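You operate a simulated robot arm through the tools that you are given. There is no shell and no other tool. Be economical: measure what you need, move in short steps, check, and stop when the job is done.

The job below is to be done with a simulated robot arm. You get a single attempt, and the scene is never put back.

JOB
Fetch the small brown pad and set it on the green board.

Only the result counts: the job must be done as asked and must still hold three seconds after the hand-in. Knocking over, shifting, dropping, spilling or breaking anything else fails it.

ROBOT AND FRAMES
A 7-joint arm with a two-finger parallel gripper, fixed in place. Base frame: the origin is at the foot of the arm, x ahead of it, y to its left, z up; the work surface is at about z = 0. Lengths are in m, angles in rad, forces in N, time in s.
With the tool pointing down near the work surface it reaches from about 0.22 to 0.58 m from the base axis. Its first joint turns from -1.152 to 1.152 rad. Payload 2.5 kg.
Tool frame: the origin (TCP) lies between the finger pads and is the grasp point; the fingertips stand 0.023 m ahead of it; z points along the fingers, y is the line along which they close. Largest opening 0.094 m; finger width 0.038, thickness 0.01; the body of the gripper, 0.054 by 0.096 m, starts 0.039 m behind the TCP.
Orientation is that of the tool frame in the base frame, as a unit quaternion [w, x, y, z]. With the fingers straight down and closing along the base's y, the tool's x points along the base's -x, its y along +y and its z along -z.

CONTROLS
- The arm moves only by the tool jog_arm. Its argument "steps" is a list of rows, each an object of numbers (a shift or turn left out is 0, a gripper value left out holds the last): "x", "y", "z": the shift along the tool's x, y, z in m; "rx", "ry", "rz": the turn, a rotation vector about the tool's x, y, z in rad; "claw": the closure, from 0 (fully open) to 1 (shut). In form: [{"x": .., "y": .., "z": .., "rx": .., "ry": .., "rz": .., "claw": ..}, ...]. A call has 1 to 12 rows; each row shifts and turns the commanded pose from where the row before left it, along the tool's axes as they then stand. Each row takes 0.2 s and may step no farther than 0.05 m and 0.15 rad from the row before; otherwise, or with a gripper value out of range, the whole call is refused. Where a pose cannot be reached the arm comes as near as it can. A force on the tool above 40 N (or 10 N above the force at the start of the call, whichever is more), or a blocked arm, ends the call early, and 0.2 s more pass. Each finger travels about 0.108 m/s and halts on what it meets, pressing with about 31 N; the grip force reading is that of the motor and also rises with nothing between the fingers. The clock runs only during rows and for 0.2 s after the last one: add rows that do not move to give the fingers time. It gives the time, the measured TCP pose, the force on the tool (base axes), the opening and the grip force at its end, in the units of the frame above (readings bear some noise), and new pictures: "pictures" is both (left out), scene, wrist or none.
- Cameras (640 x 400 px; columns grow to the right, rows downward): "scene" is fixed at [0.0981, -0.4008, 0.5662]; the picture's right is [0.92, -0.39, 0.00], its down [-0.22, -0.52, -0.82] and it looks along [0.33, 0.76, -0.57] (base axes); focal length 311 px, centre (320, 200). "wrist" rides on the gripper at [0.086, 0.016, -0.074] in the tool frame; the picture's right is [-0.18, 0.98, 0.00], its down [-0.58, -0.11, -0.81] and it looks along [-0.79, -0.15, 0.59] (tool axes); focal length 243 px, centre (320, 200). There is no depth. A picture from a camera that has moved, and an enlarged one, comes with that camera's place and axes in the base frame and with its lens. The place of the scene camera against the robot may be out by one fixed shift of up to 0.025 m in any direction.
- inspect(camera, box): a new picture of the part [left, top, right, bottom] of that camera's present view, enlarged. The clock stands still meanwhile.
- hand_in(): hands the job in; it is judged then, once.

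Work in short steps. Places have to be worked out from the pictures, the camera data and where the tool is seen: move nearer, look again, correct. Check each grasp and each placing, and mend what went wrong. You have 90 turns and 170 pictures in all, those below and enlarged ones among them. Open the gripper and draw the arm clear of the work before you hand the job in, unless the task says otherwise; then end with one line.

The tools are called after "Call:" as a command line: name --argument value ..., lists and objects as JSON in quotes. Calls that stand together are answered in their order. jog_arm: Moves the arm, as the interface text tells. Its arguments: {"type":"object","properties":{"steps":{"type":"array","items":{"type":"object","properties":{"x":{"type":"number"},"y":{"type":"number"},"z":{"type":"number"},"rx":{"type":"number"},"ry":{"type":"number"},"rz":{"type":"number"},"claw":{"type":"number"}}}},"pictures":{"type":"string","enum":["both","scene","wrist","none"]}},"required":["steps"]} The other tools are called the same way: inspect (camera, box) takes an enlarged picture of a part of a camera's view; hand_in () hands the job in.

At the start:

```text
t: 0.0
ee_pos: [0.2881, 0.3011, 0.3239]
tcp_rot: [0.0, 0.001, 1.0, 0.0]
force: [-0.2, 0.1, 0.2]
opening: 0.0938
finger_force: 0.1
```

scene: 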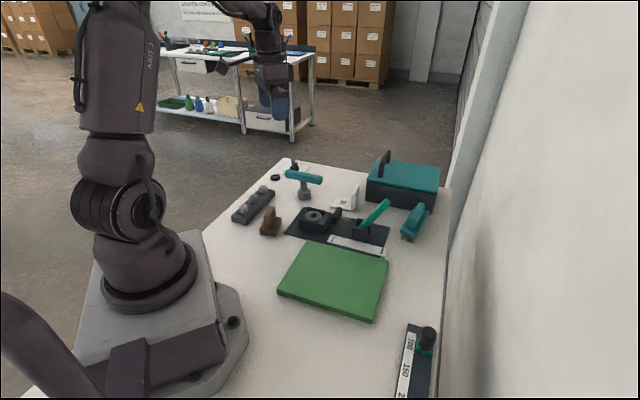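
wrist: 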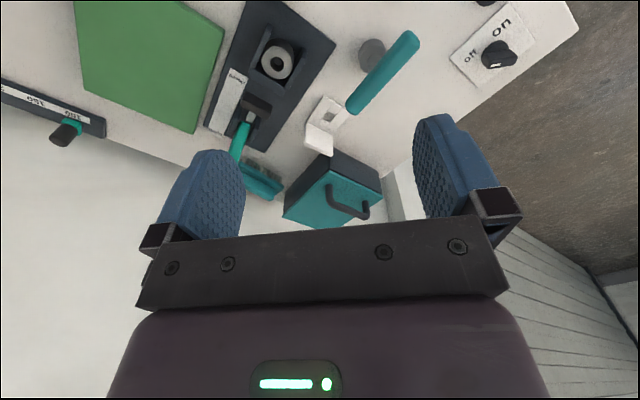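

I'll first enlarge the brown object near (270,222) and its surroundings to see what it is.

Call:
inspect --camera "scene" --box '[220, 150, 460, 300]'

Call:
inspect --camera "scene" --box '[240, 190, 304, 240]'

```text
2.67 times, centred on (340, 225) of scene
camera zoom: at [0.0981, -0.4008, 0.5662], right [0.92, -0.39, 0.0], down [-0.22, -0.52, -0.82], along [0.33, 0.76, -0.57], focal length 829 px, centre (267, 133)
```

zoom: 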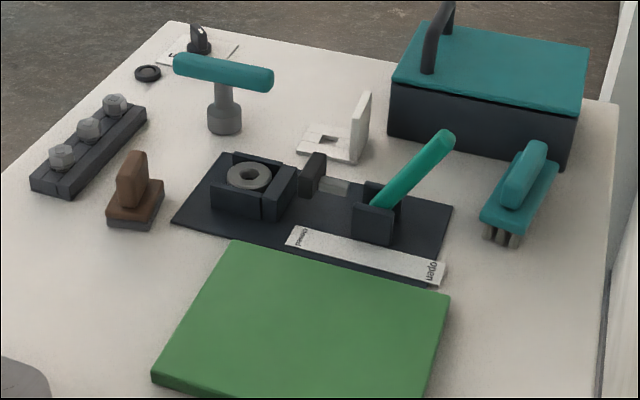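

```text
8.00 times, centred on (272, 215) of scene
camera zoom: at [0.0981, -0.4008, 0.5662], right [0.92, -0.39, 0.0], down [-0.22, -0.52, -0.82], along [0.33, 0.76, -0.57], focal length 2488 px, centre (704, 80)
```

zoom: 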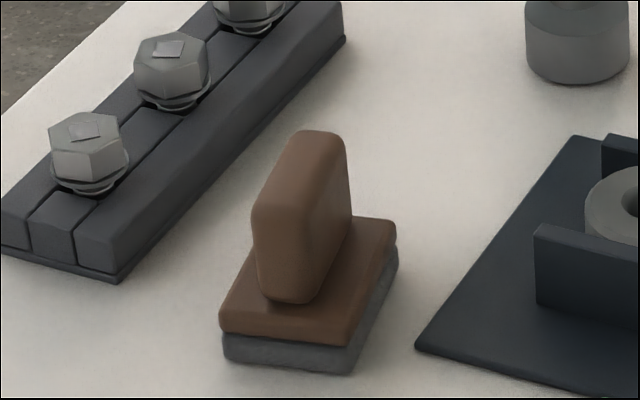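

The brown pad (base about 0.044 x 0.06 m, fin handle on top) is judged at about (0.24, 0.27), with its long axis about 56° from base x. I'll stay high, back off and turn the tool about 57°, so the wrist camera sees the pad and the fingers close across the fin.

Call:
jog_arm --steps '[{"x": 0.027, "y": -0.03}, {"x": 0.027, "y": -0.03}, {"x": 0.026, "y": -0.03}, {"rz": -0.143}, {"rz": -0.143}, {"rz": -0.143}, {"rz": -0.143}, {"rz": -0.143}, {"rz": -0.143}, {"rz": -0.142}, {}]'

```text
t: 2.4
ee_pos: [0.2086, 0.2108, 0.3243]
tcp_rot: [0.0, -0.48, 0.877, 0.0]
force: [-0.5, -0.2, 0.8]
opening: 0.094
finger_force: 0.0
camera wrist: at [0.1475, 0.1483, 0.399], right [-0.73, 0.68, 0.0], down [0.41, 0.43, 0.81], along [0.55, 0.59, -0.59], focal length 243 px, centre (320, 200)
```

scene: 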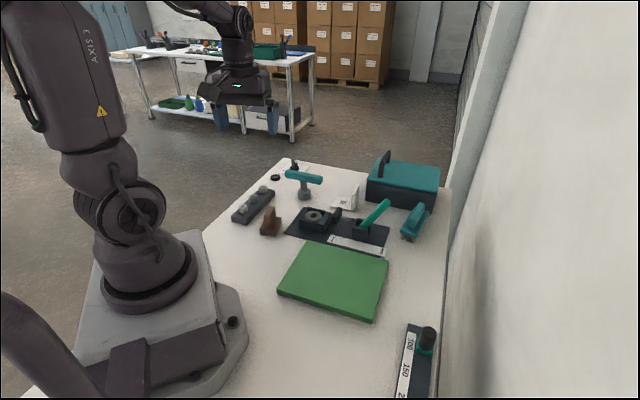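
wrist: 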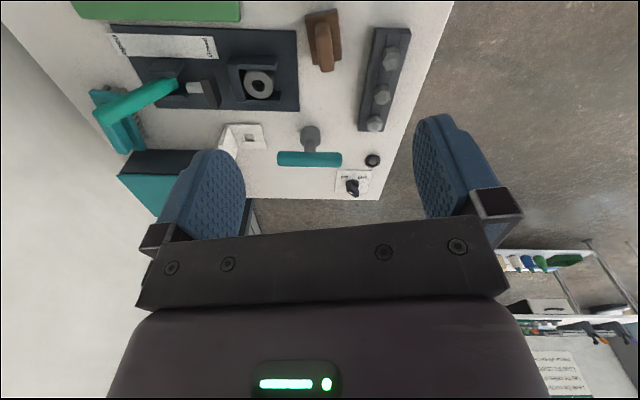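

The pad is in view at about (322,40) in the wrist picture. I'll enlarge it to measure its edges.

Call:
inspect --camera "wrist" --box '[280, 0, 360, 80]'

Call:
inspect --camera "wrist" --box '[220, 0, 420, 125]'

```text
5.00 times, centred on (320, 40) of wrist
camera zoom: at [0.1475, 0.1483, 0.399], right [-0.73, 0.68, 0.0], down [0.41, 0.43, 0.81], along [0.55, 0.59, -0.59], focal length 1213 px, centre (320, 1000)
```

zoom: 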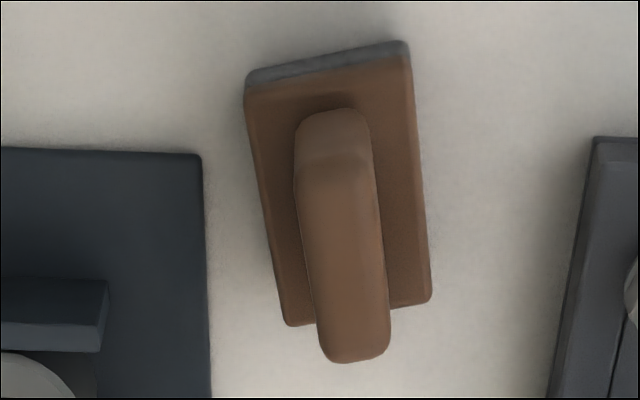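

```text
3.20 times, centred on (320, 62) of wrist
camera zoom: at [0.1475, 0.1483, 0.399], right [-0.73, 0.68, 0.0], down [0.41, 0.43, 0.81], along [0.55, 0.59, -0.59], focal length 776 px, centre (320, 640)
```

zoom: 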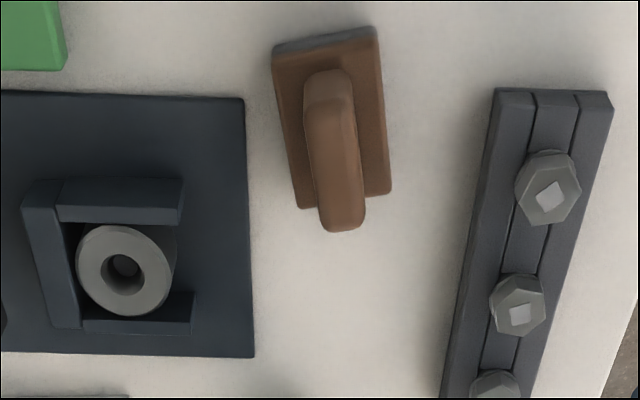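

Wrist measurement: pad centre is about (0.237, 0.2565), long axis 56°, fin top near z 0.063, and the tool yaw already matches. I'll move over it, part-close the fingers and go down to z of about 0.13 to check.

Call:
jog_arm --steps '[{"x": -0.027, "y": 0.0004, "claw": 0.4}, {"x": -0.027, "y": 0.0003}, {"z": 0.05}, {"z": 0.05}, {"z": 0.05}, {"z": 0.04}, {}]'

```text
t: 4.0
ee_pos: [0.2369, 0.2566, 0.1342]
tcp_rot: [0.0, -0.479, 0.878, 0.0]
force: [-0.8, -0.2, 0.1]
opening: 0.0566
finger_force: 0.0
camera wrist: at [0.1751, 0.1957, 0.2089], right [-0.73, 0.69, 0.0], down [0.41, 0.43, 0.81], along [0.55, 0.59, -0.59], focal length 243 px, centre (320, 200)
```

scene: 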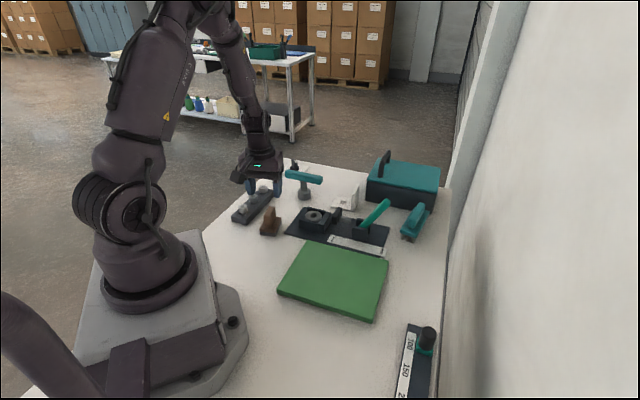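
wrist: 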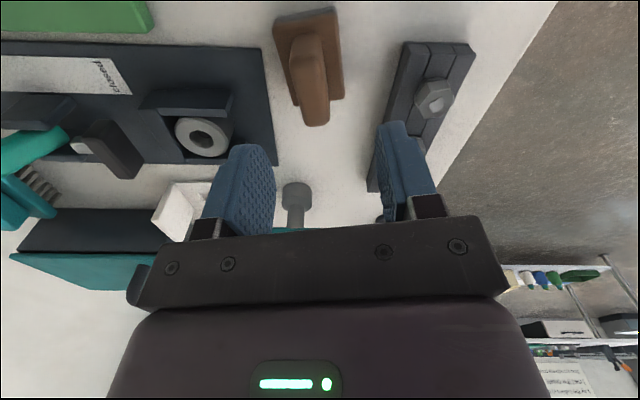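

The new view puts the pad centre at (0.236, 0.255), right under the TCP. I'll go down so the TCP is at z of about 0.052, with the fingertips beside the fin and just above its base.

Call:
jog_arm --steps '[{"z": 0.03}, {"z": 0.03}, {"z": 0.021}, {}]'

```text
t: 5.0
ee_pos: [0.236, 0.2591, 0.0533]
tcp_rot: [0.001, -0.48, 0.877, 0.0]
force: [-0.2, -1.5, 0.3]
opening: 0.0563
finger_force: 0.0
camera wrist: at [0.1754, 0.1953, 0.1286], right [-0.73, 0.69, 0.0], down [0.41, 0.43, 0.81], along [0.55, 0.59, -0.59], focal length 243 px, centre (320, 200)
```

scene: 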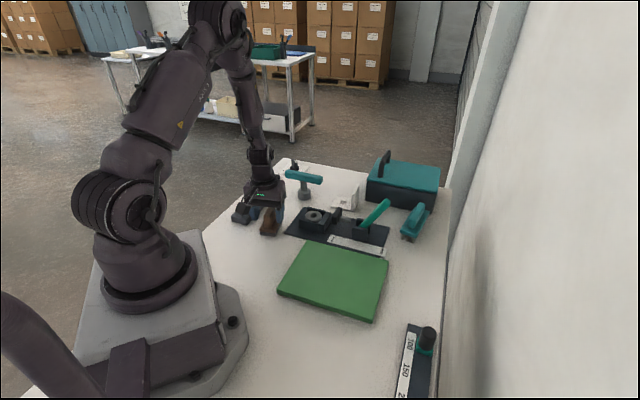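
wrist: 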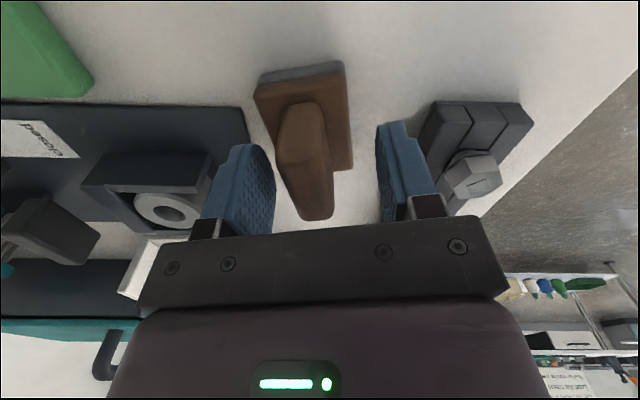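

The pad's base is still centred under the TCP and the fin lies between the fingers, so I'll close on it and allow time for the fingers to settle.

Call:
jog_arm --steps '[{"claw": 0.6}, {"claw": 0.75}, {"claw": 1.0}, {}, {}]'

```text
t: 6.2
ee_pos: [0.2365, 0.2575, 0.0533]
tcp_rot: [0.0, -0.479, 0.878, 0.0]
force: [-0.4, -0.4, 0.1]
opening: 0.0194
finger_force: 30.8
camera wrist: at [0.1753, 0.1954, 0.129], right [-0.73, 0.69, 0.0], down [0.41, 0.43, 0.81], along [0.55, 0.59, -0.59], focal length 243 px, centre (320, 200)
```

scene: 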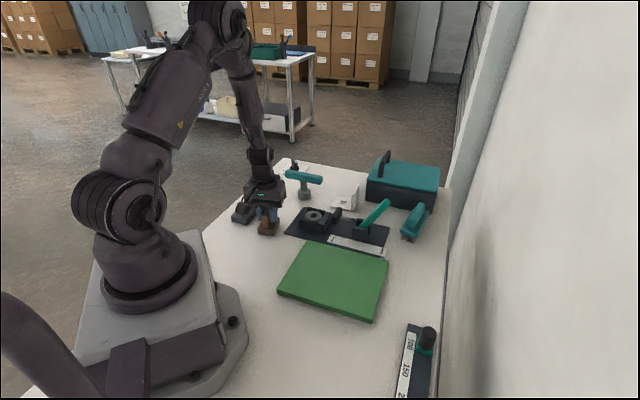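
wrist: 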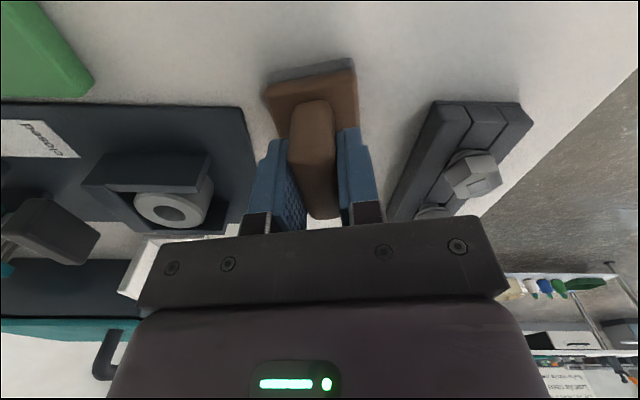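

The grip holds at 0.0194 m opening on the fin. I'll lift straight up about 0.15 m and check that the pad comes along.

Call:
jog_arm --steps '[{"z": -0.02}, {"z": -0.04}, {"z": -0.045}, {"z": -0.045}, {}]'

```text
t: 7.4
ee_pos: [0.2388, 0.2557, 0.2051]
tcp_rot: [0.0, -0.479, 0.878, 0.0]
force: [0.4, 0.3, -0.1]
opening: 0.0191
finger_force: 31.3
camera wrist: at [0.1769, 0.1934, 0.2801], right [-0.73, 0.69, 0.0], down [0.41, 0.43, 0.81], along [0.55, 0.59, -0.59], focal length 243 px, centre (320, 200)
```

scene: 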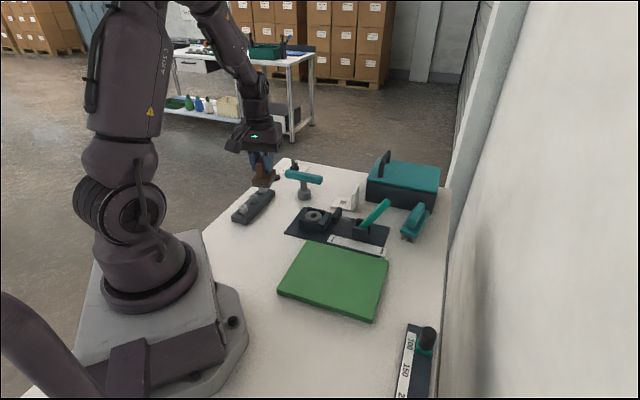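
wrist: 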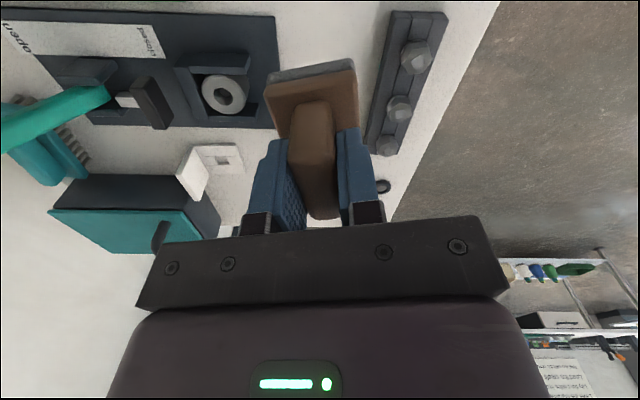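

The pad is held level and nothing else moved. The board centre, with the scene shift corrected, is about (0.326, 0.03). I'll carry the pad over there at the same height.

Call:
jog_arm --steps '[{"x": 0.0287, "y": -0.039}, {"x": 0.0287, "y": -0.039}, {"x": 0.0287, "y": -0.039}, {"x": 0.0287, "y": -0.039}, {"x": 0.0286, "y": -0.0389}, {}]'

```text
t: 8.8
ee_pos: [0.3257, 0.0294, 0.2022]
tcp_rot: [0.0, -0.48, 0.877, 0.0]
force: [-0.9, 0.0, -0.7]
opening: 0.0194
finger_force: 30.7
camera wrist: at [0.2644, -0.034, 0.2769], right [-0.73, 0.69, 0.0], down [0.41, 0.43, 0.81], along [0.55, 0.59, -0.59], focal length 243 px, centre (320, 200)
```

scene: 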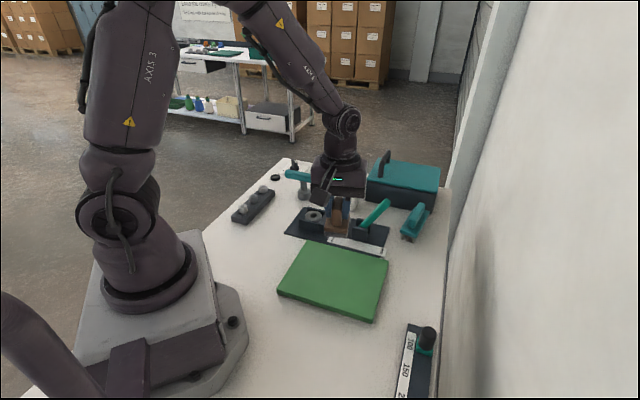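
wrist: 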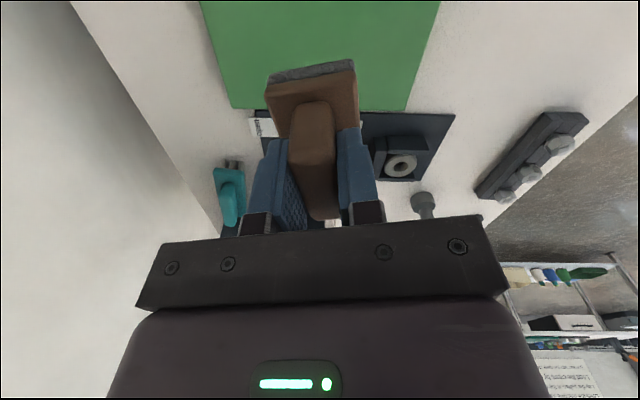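

The board's far corners come out at (0.454, 0.016) and (0.304, 0.162), so the pad is over the board's middle. I'll lower to a TCP z of about 0.092, just above contact, and look.

Call:
jog_arm --steps '[{"z": 0.04}, {"z": 0.04}, {"z": 0.03}, {}]'

Call:
inspect --camera "scene" --box '[270, 210, 400, 330]'

```text
t: 9.8
ee_pos: [0.3232, 0.0297, 0.092]
tcp_rot: [0.001, -0.479, 0.878, 0.0]
force: [-1.1, -0.3, -0.2]
opening: 0.0193
finger_force: 31.2
camera wrist: at [0.2616, -0.032, 0.1673], right [-0.73, 0.69, 0.0], down [0.41, 0.43, 0.81], along [0.55, 0.59, -0.59], focal length 243 px, centre (320, 200)
```

scene: 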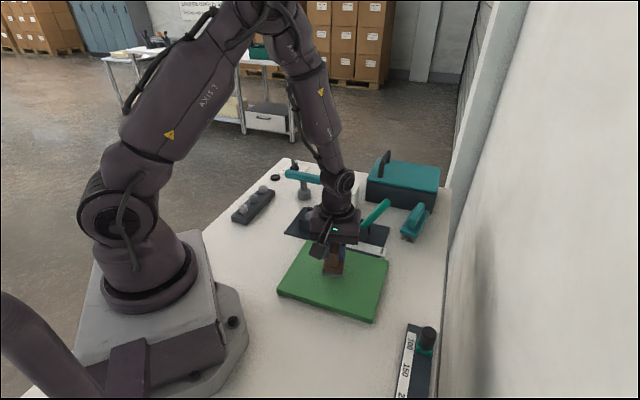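
wrist: 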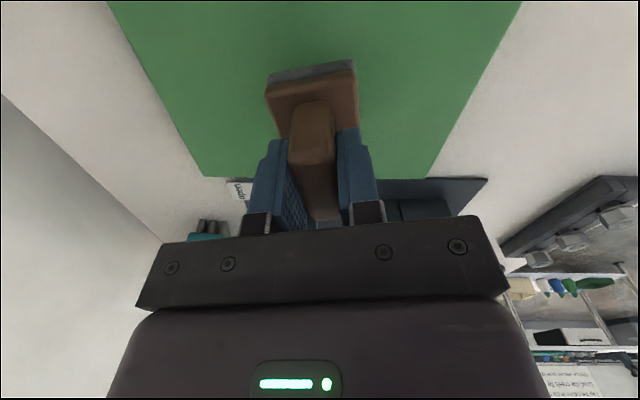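

```text
3.33 times, centred on (335, 270) of scene
camera zoom: at [0.0981, -0.4008, 0.5662], right [0.92, -0.39, 0.0], down [-0.22, -0.52, -0.82], along [0.33, 0.76, -0.57], focal length 1037 px, centre (270, -33)
```

zoom: 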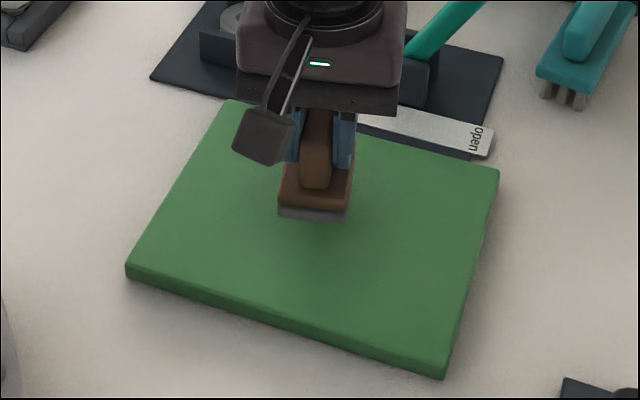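

The pad hangs a little above the board, clear of it. I'll lower in small steps and watch the force for contact.

Call:
jog_arm --steps '[{"z": 0.008}, {"z": 0.006}, {}]' --pictures "none"

Call:
jog_arm --steps '[{"z": 0.003}, {}]' --pictures "none"

Call:
inspect --camera "scene" --box '[300, 230, 370, 290]'

```text
t: 10.6
ee_pos: [0.3227, 0.0316, 0.0783]
tcp_rot: [0.0, -0.48, 0.877, 0.0]
force: [0.6, 0.6, -1.3]
opening: 0.0195
finger_force: 30.8
```

```text
t: 11.2
ee_pos: [0.3227, 0.0297, 0.0766]
tcp_rot: [0.0, -0.48, 0.877, 0.0]
force: [-0.1, -0.5, -1.1]
opening: 0.0195
finger_force: 31.5
```

```text
6.67 times, centred on (335, 260) of scene
camera zoom: at [0.0981, -0.4008, 0.5662], right [0.92, -0.39, 0.0], down [-0.22, -0.52, -0.82], along [0.33, 0.76, -0.57], focal length 2073 px, centre (220, -200)
```

zoom: 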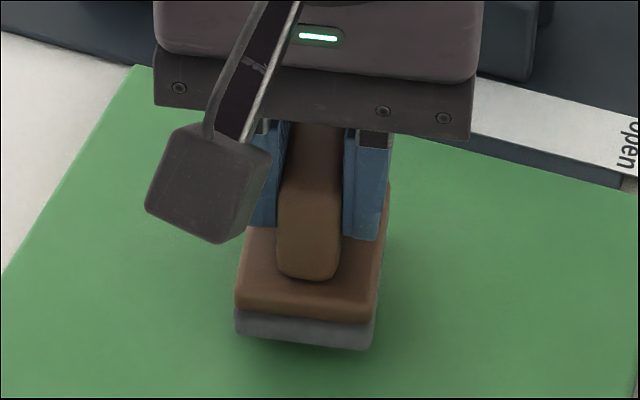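

No contact yet at z of 0.0766, and the picture still shows a small gap. I'll continue down in 3 mm steps.

Call:
jog_arm --steps '[{"z": 0.003}, {}]' --pictures "none"

Call:
jog_arm --steps '[{"z": 0.002}, {}]' --pictures "none"

Call:
inspect --camera "scene" --box '[300, 230, 370, 290]'

```text
t: 11.8
ee_pos: [0.3232, 0.0309, 0.0733]
tcp_rot: [0.0, -0.479, 0.878, 0.0]
force: [-0.1, -0.2, -0.9]
opening: 0.0191
finger_force: 30.9
```

```text
t: 12.4
ee_pos: [0.3238, 0.031, 0.0715]
tcp_rot: [0.0, -0.479, 0.878, 0.0]
force: [-0.1, -0.3, -0.2]
opening: 0.0194
finger_force: 30.9
```

```text
6.67 times, centred on (335, 260) of scene
camera zoom: at [0.0981, -0.4008, 0.5662], right [0.92, -0.39, 0.0], down [-0.22, -0.52, -0.82], along [0.33, 0.76, -0.57], focal length 2073 px, centre (220, -200)
```

zoom: 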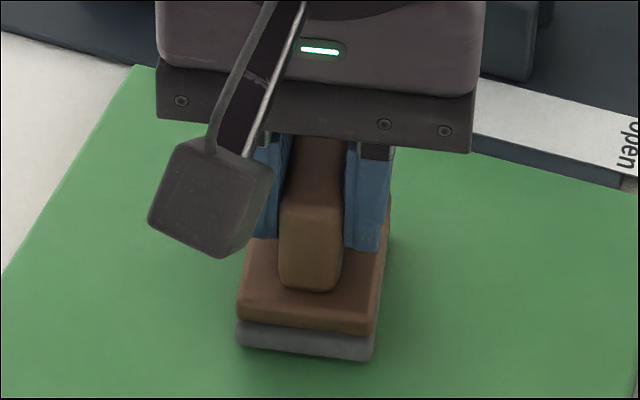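

Still no contact force at 0.0715, but the shadow gap is nearly closed. I'll keep going in 1.5 to 2 mm steps.

Call:
jog_arm --steps '[{"z": 0.002}, {}]' --pictures "none"

Call:
jog_arm --steps '[{"z": 0.0015}, {}]' --pictures "none"

Call:
inspect --camera "scene" --box '[300, 230, 370, 290]'

```text
t: 13.0
ee_pos: [0.3216, 0.0314, 0.0695]
tcp_rot: [0.0, -0.479, 0.878, 0.0]
force: [-5.1, -1.8, 19.7]
opening: 0.0192
finger_force: 31.4
```

```text
t: 13.6
ee_pos: [0.324, 0.031, 0.0674]
tcp_rot: [0.0, -0.479, 0.878, -0.001]
force: [-4.6, 0.0, 29.9]
opening: 0.0194
finger_force: 31.0
```

```text
6.67 times, centred on (335, 260) of scene
camera zoom: at [0.098, -0.4008, 0.5663], right [0.92, -0.39, 0.0], down [-0.22, -0.52, -0.82], along [0.33, 0.76, -0.57], focal length 2073 px, centre (220, -200)
```

zoom: 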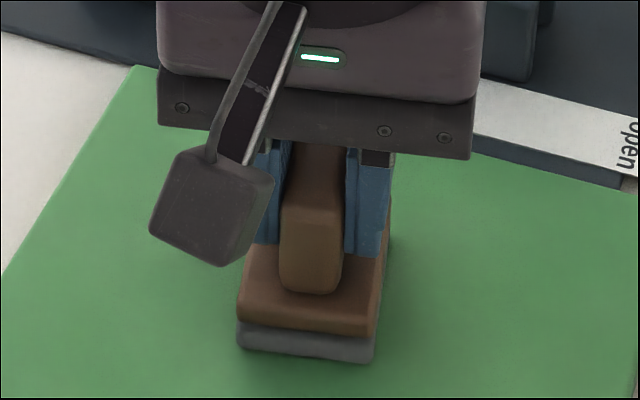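

Contact was reached: 20 to 30 N upward, with the pad seated on the board. I'll back up 1.5 mm to ease the push, then open gently, about 20 mm each side at most.

Call:
jog_arm --steps '[{"z": -0.0015}, {}, {"claw": 0.7}, {"claw": 0.5}, {"claw": 0.4}, {}]'

```text
t: 15.0
ee_pos: [0.3234, 0.031, 0.0681]
tcp_rot: [0.0, -0.48, 0.877, -0.001]
force: [0.2, -0.1, -0.7]
opening: 0.0564
finger_force: 0.1
camera wrist: at [0.2617, -0.0318, 0.1439], right [-0.73, 0.69, 0.0], down [0.41, 0.43, 0.81], along [0.55, 0.59, -0.59], focal length 243 px, centre (320, 200)
```

scene: 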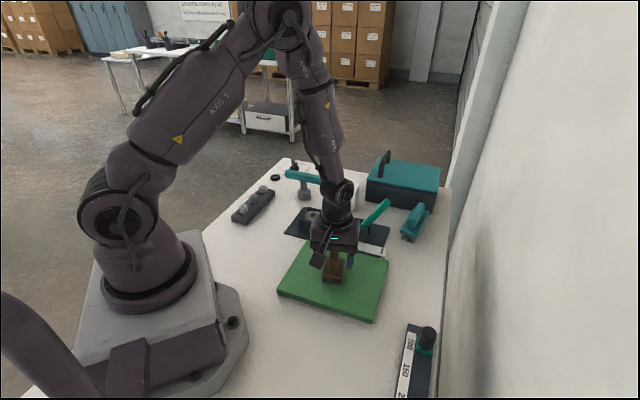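
wrist: 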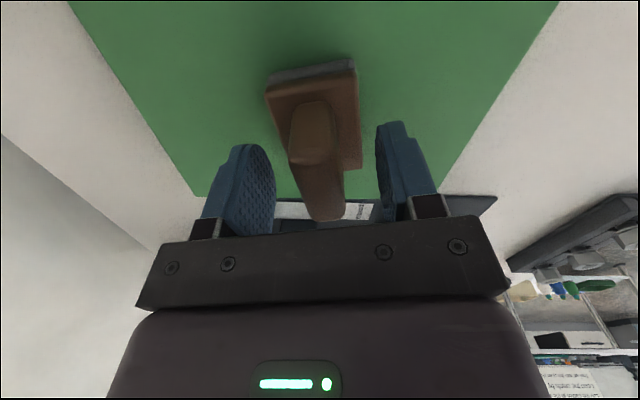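

The fingers are off the fin and the pad stands free on the board. I'll rise straight up and draw back clear, then check.

Call:
jog_arm --steps '[{"z": -0.02}, {"z": -0.04}, {"z": -0.045}, {"z": -0.045}, {"z": -0.045}, {"x": 0.04}, {"x": 0.04}, {}]'

Call:
inspect --camera "scene" --box '[220, 150, 460, 330]'

```text
t: 16.8
ee_pos: [0.2799, -0.0336, 0.2643]
tcp_rot: [0.0, -0.479, 0.878, 0.0]
force: [-0.4, -0.2, 0.2]
opening: 0.0564
finger_force: 0.1
camera wrist: at [0.2193, -0.0972, 0.3386], right [-0.73, 0.69, 0.0], down [0.41, 0.43, 0.81], along [0.55, 0.59, -0.59], focal length 243 px, centre (320, 200)
```

scene: 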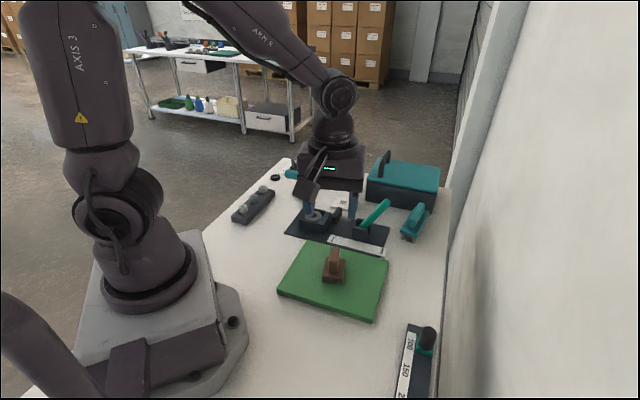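
wrist: 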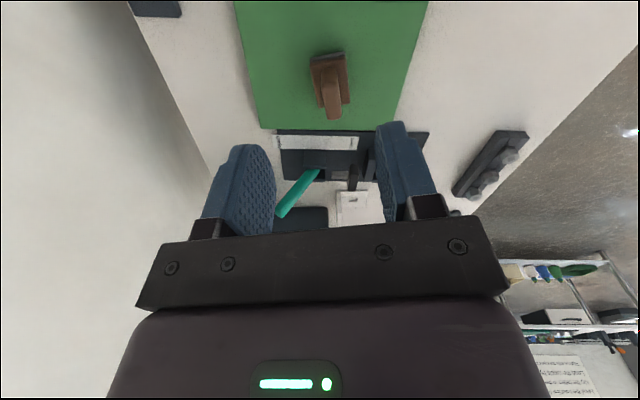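

```text
2.22 times, centred on (340, 240) of scene
camera zoom: at [0.0981, -0.4008, 0.5662], right [0.92, -0.39, 0.0], down [-0.22, -0.52, -0.82], along [0.33, 0.76, -0.57], focal length 691 px, centre (276, 111)
```

zoom: 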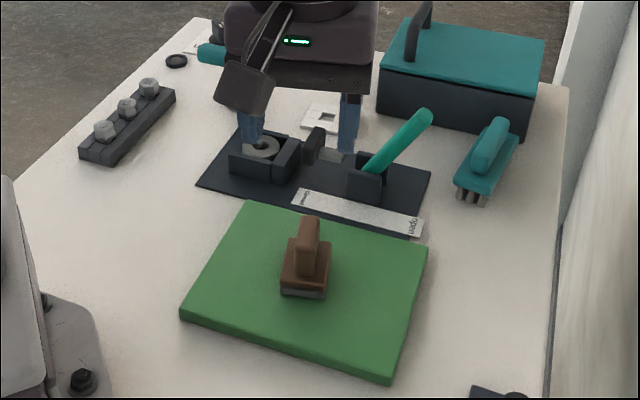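

The pad stands upright near the board's centre, the board hasn't moved, and everything else is in place. I'll open the gripper fully in the clear, then hand in.

Call:
jog_arm --steps '[{"claw": 0.0}, {}, {}]' --pictures "none"

Call:
hand_in

```text
t: 17.6
ee_pos: [0.2795, -0.035, 0.2628]
tcp_rot: [0.0, -0.48, 0.877, 0.0]
force: [0.1, 0.2, -0.3]
opening: 0.094
finger_force: 0.1
```

```text
The job is handed in.
```

The small brown pad is standing upright near the middle of the green board, the gripper is open and the arm is clear; the last pictures show nothing else disturbed.
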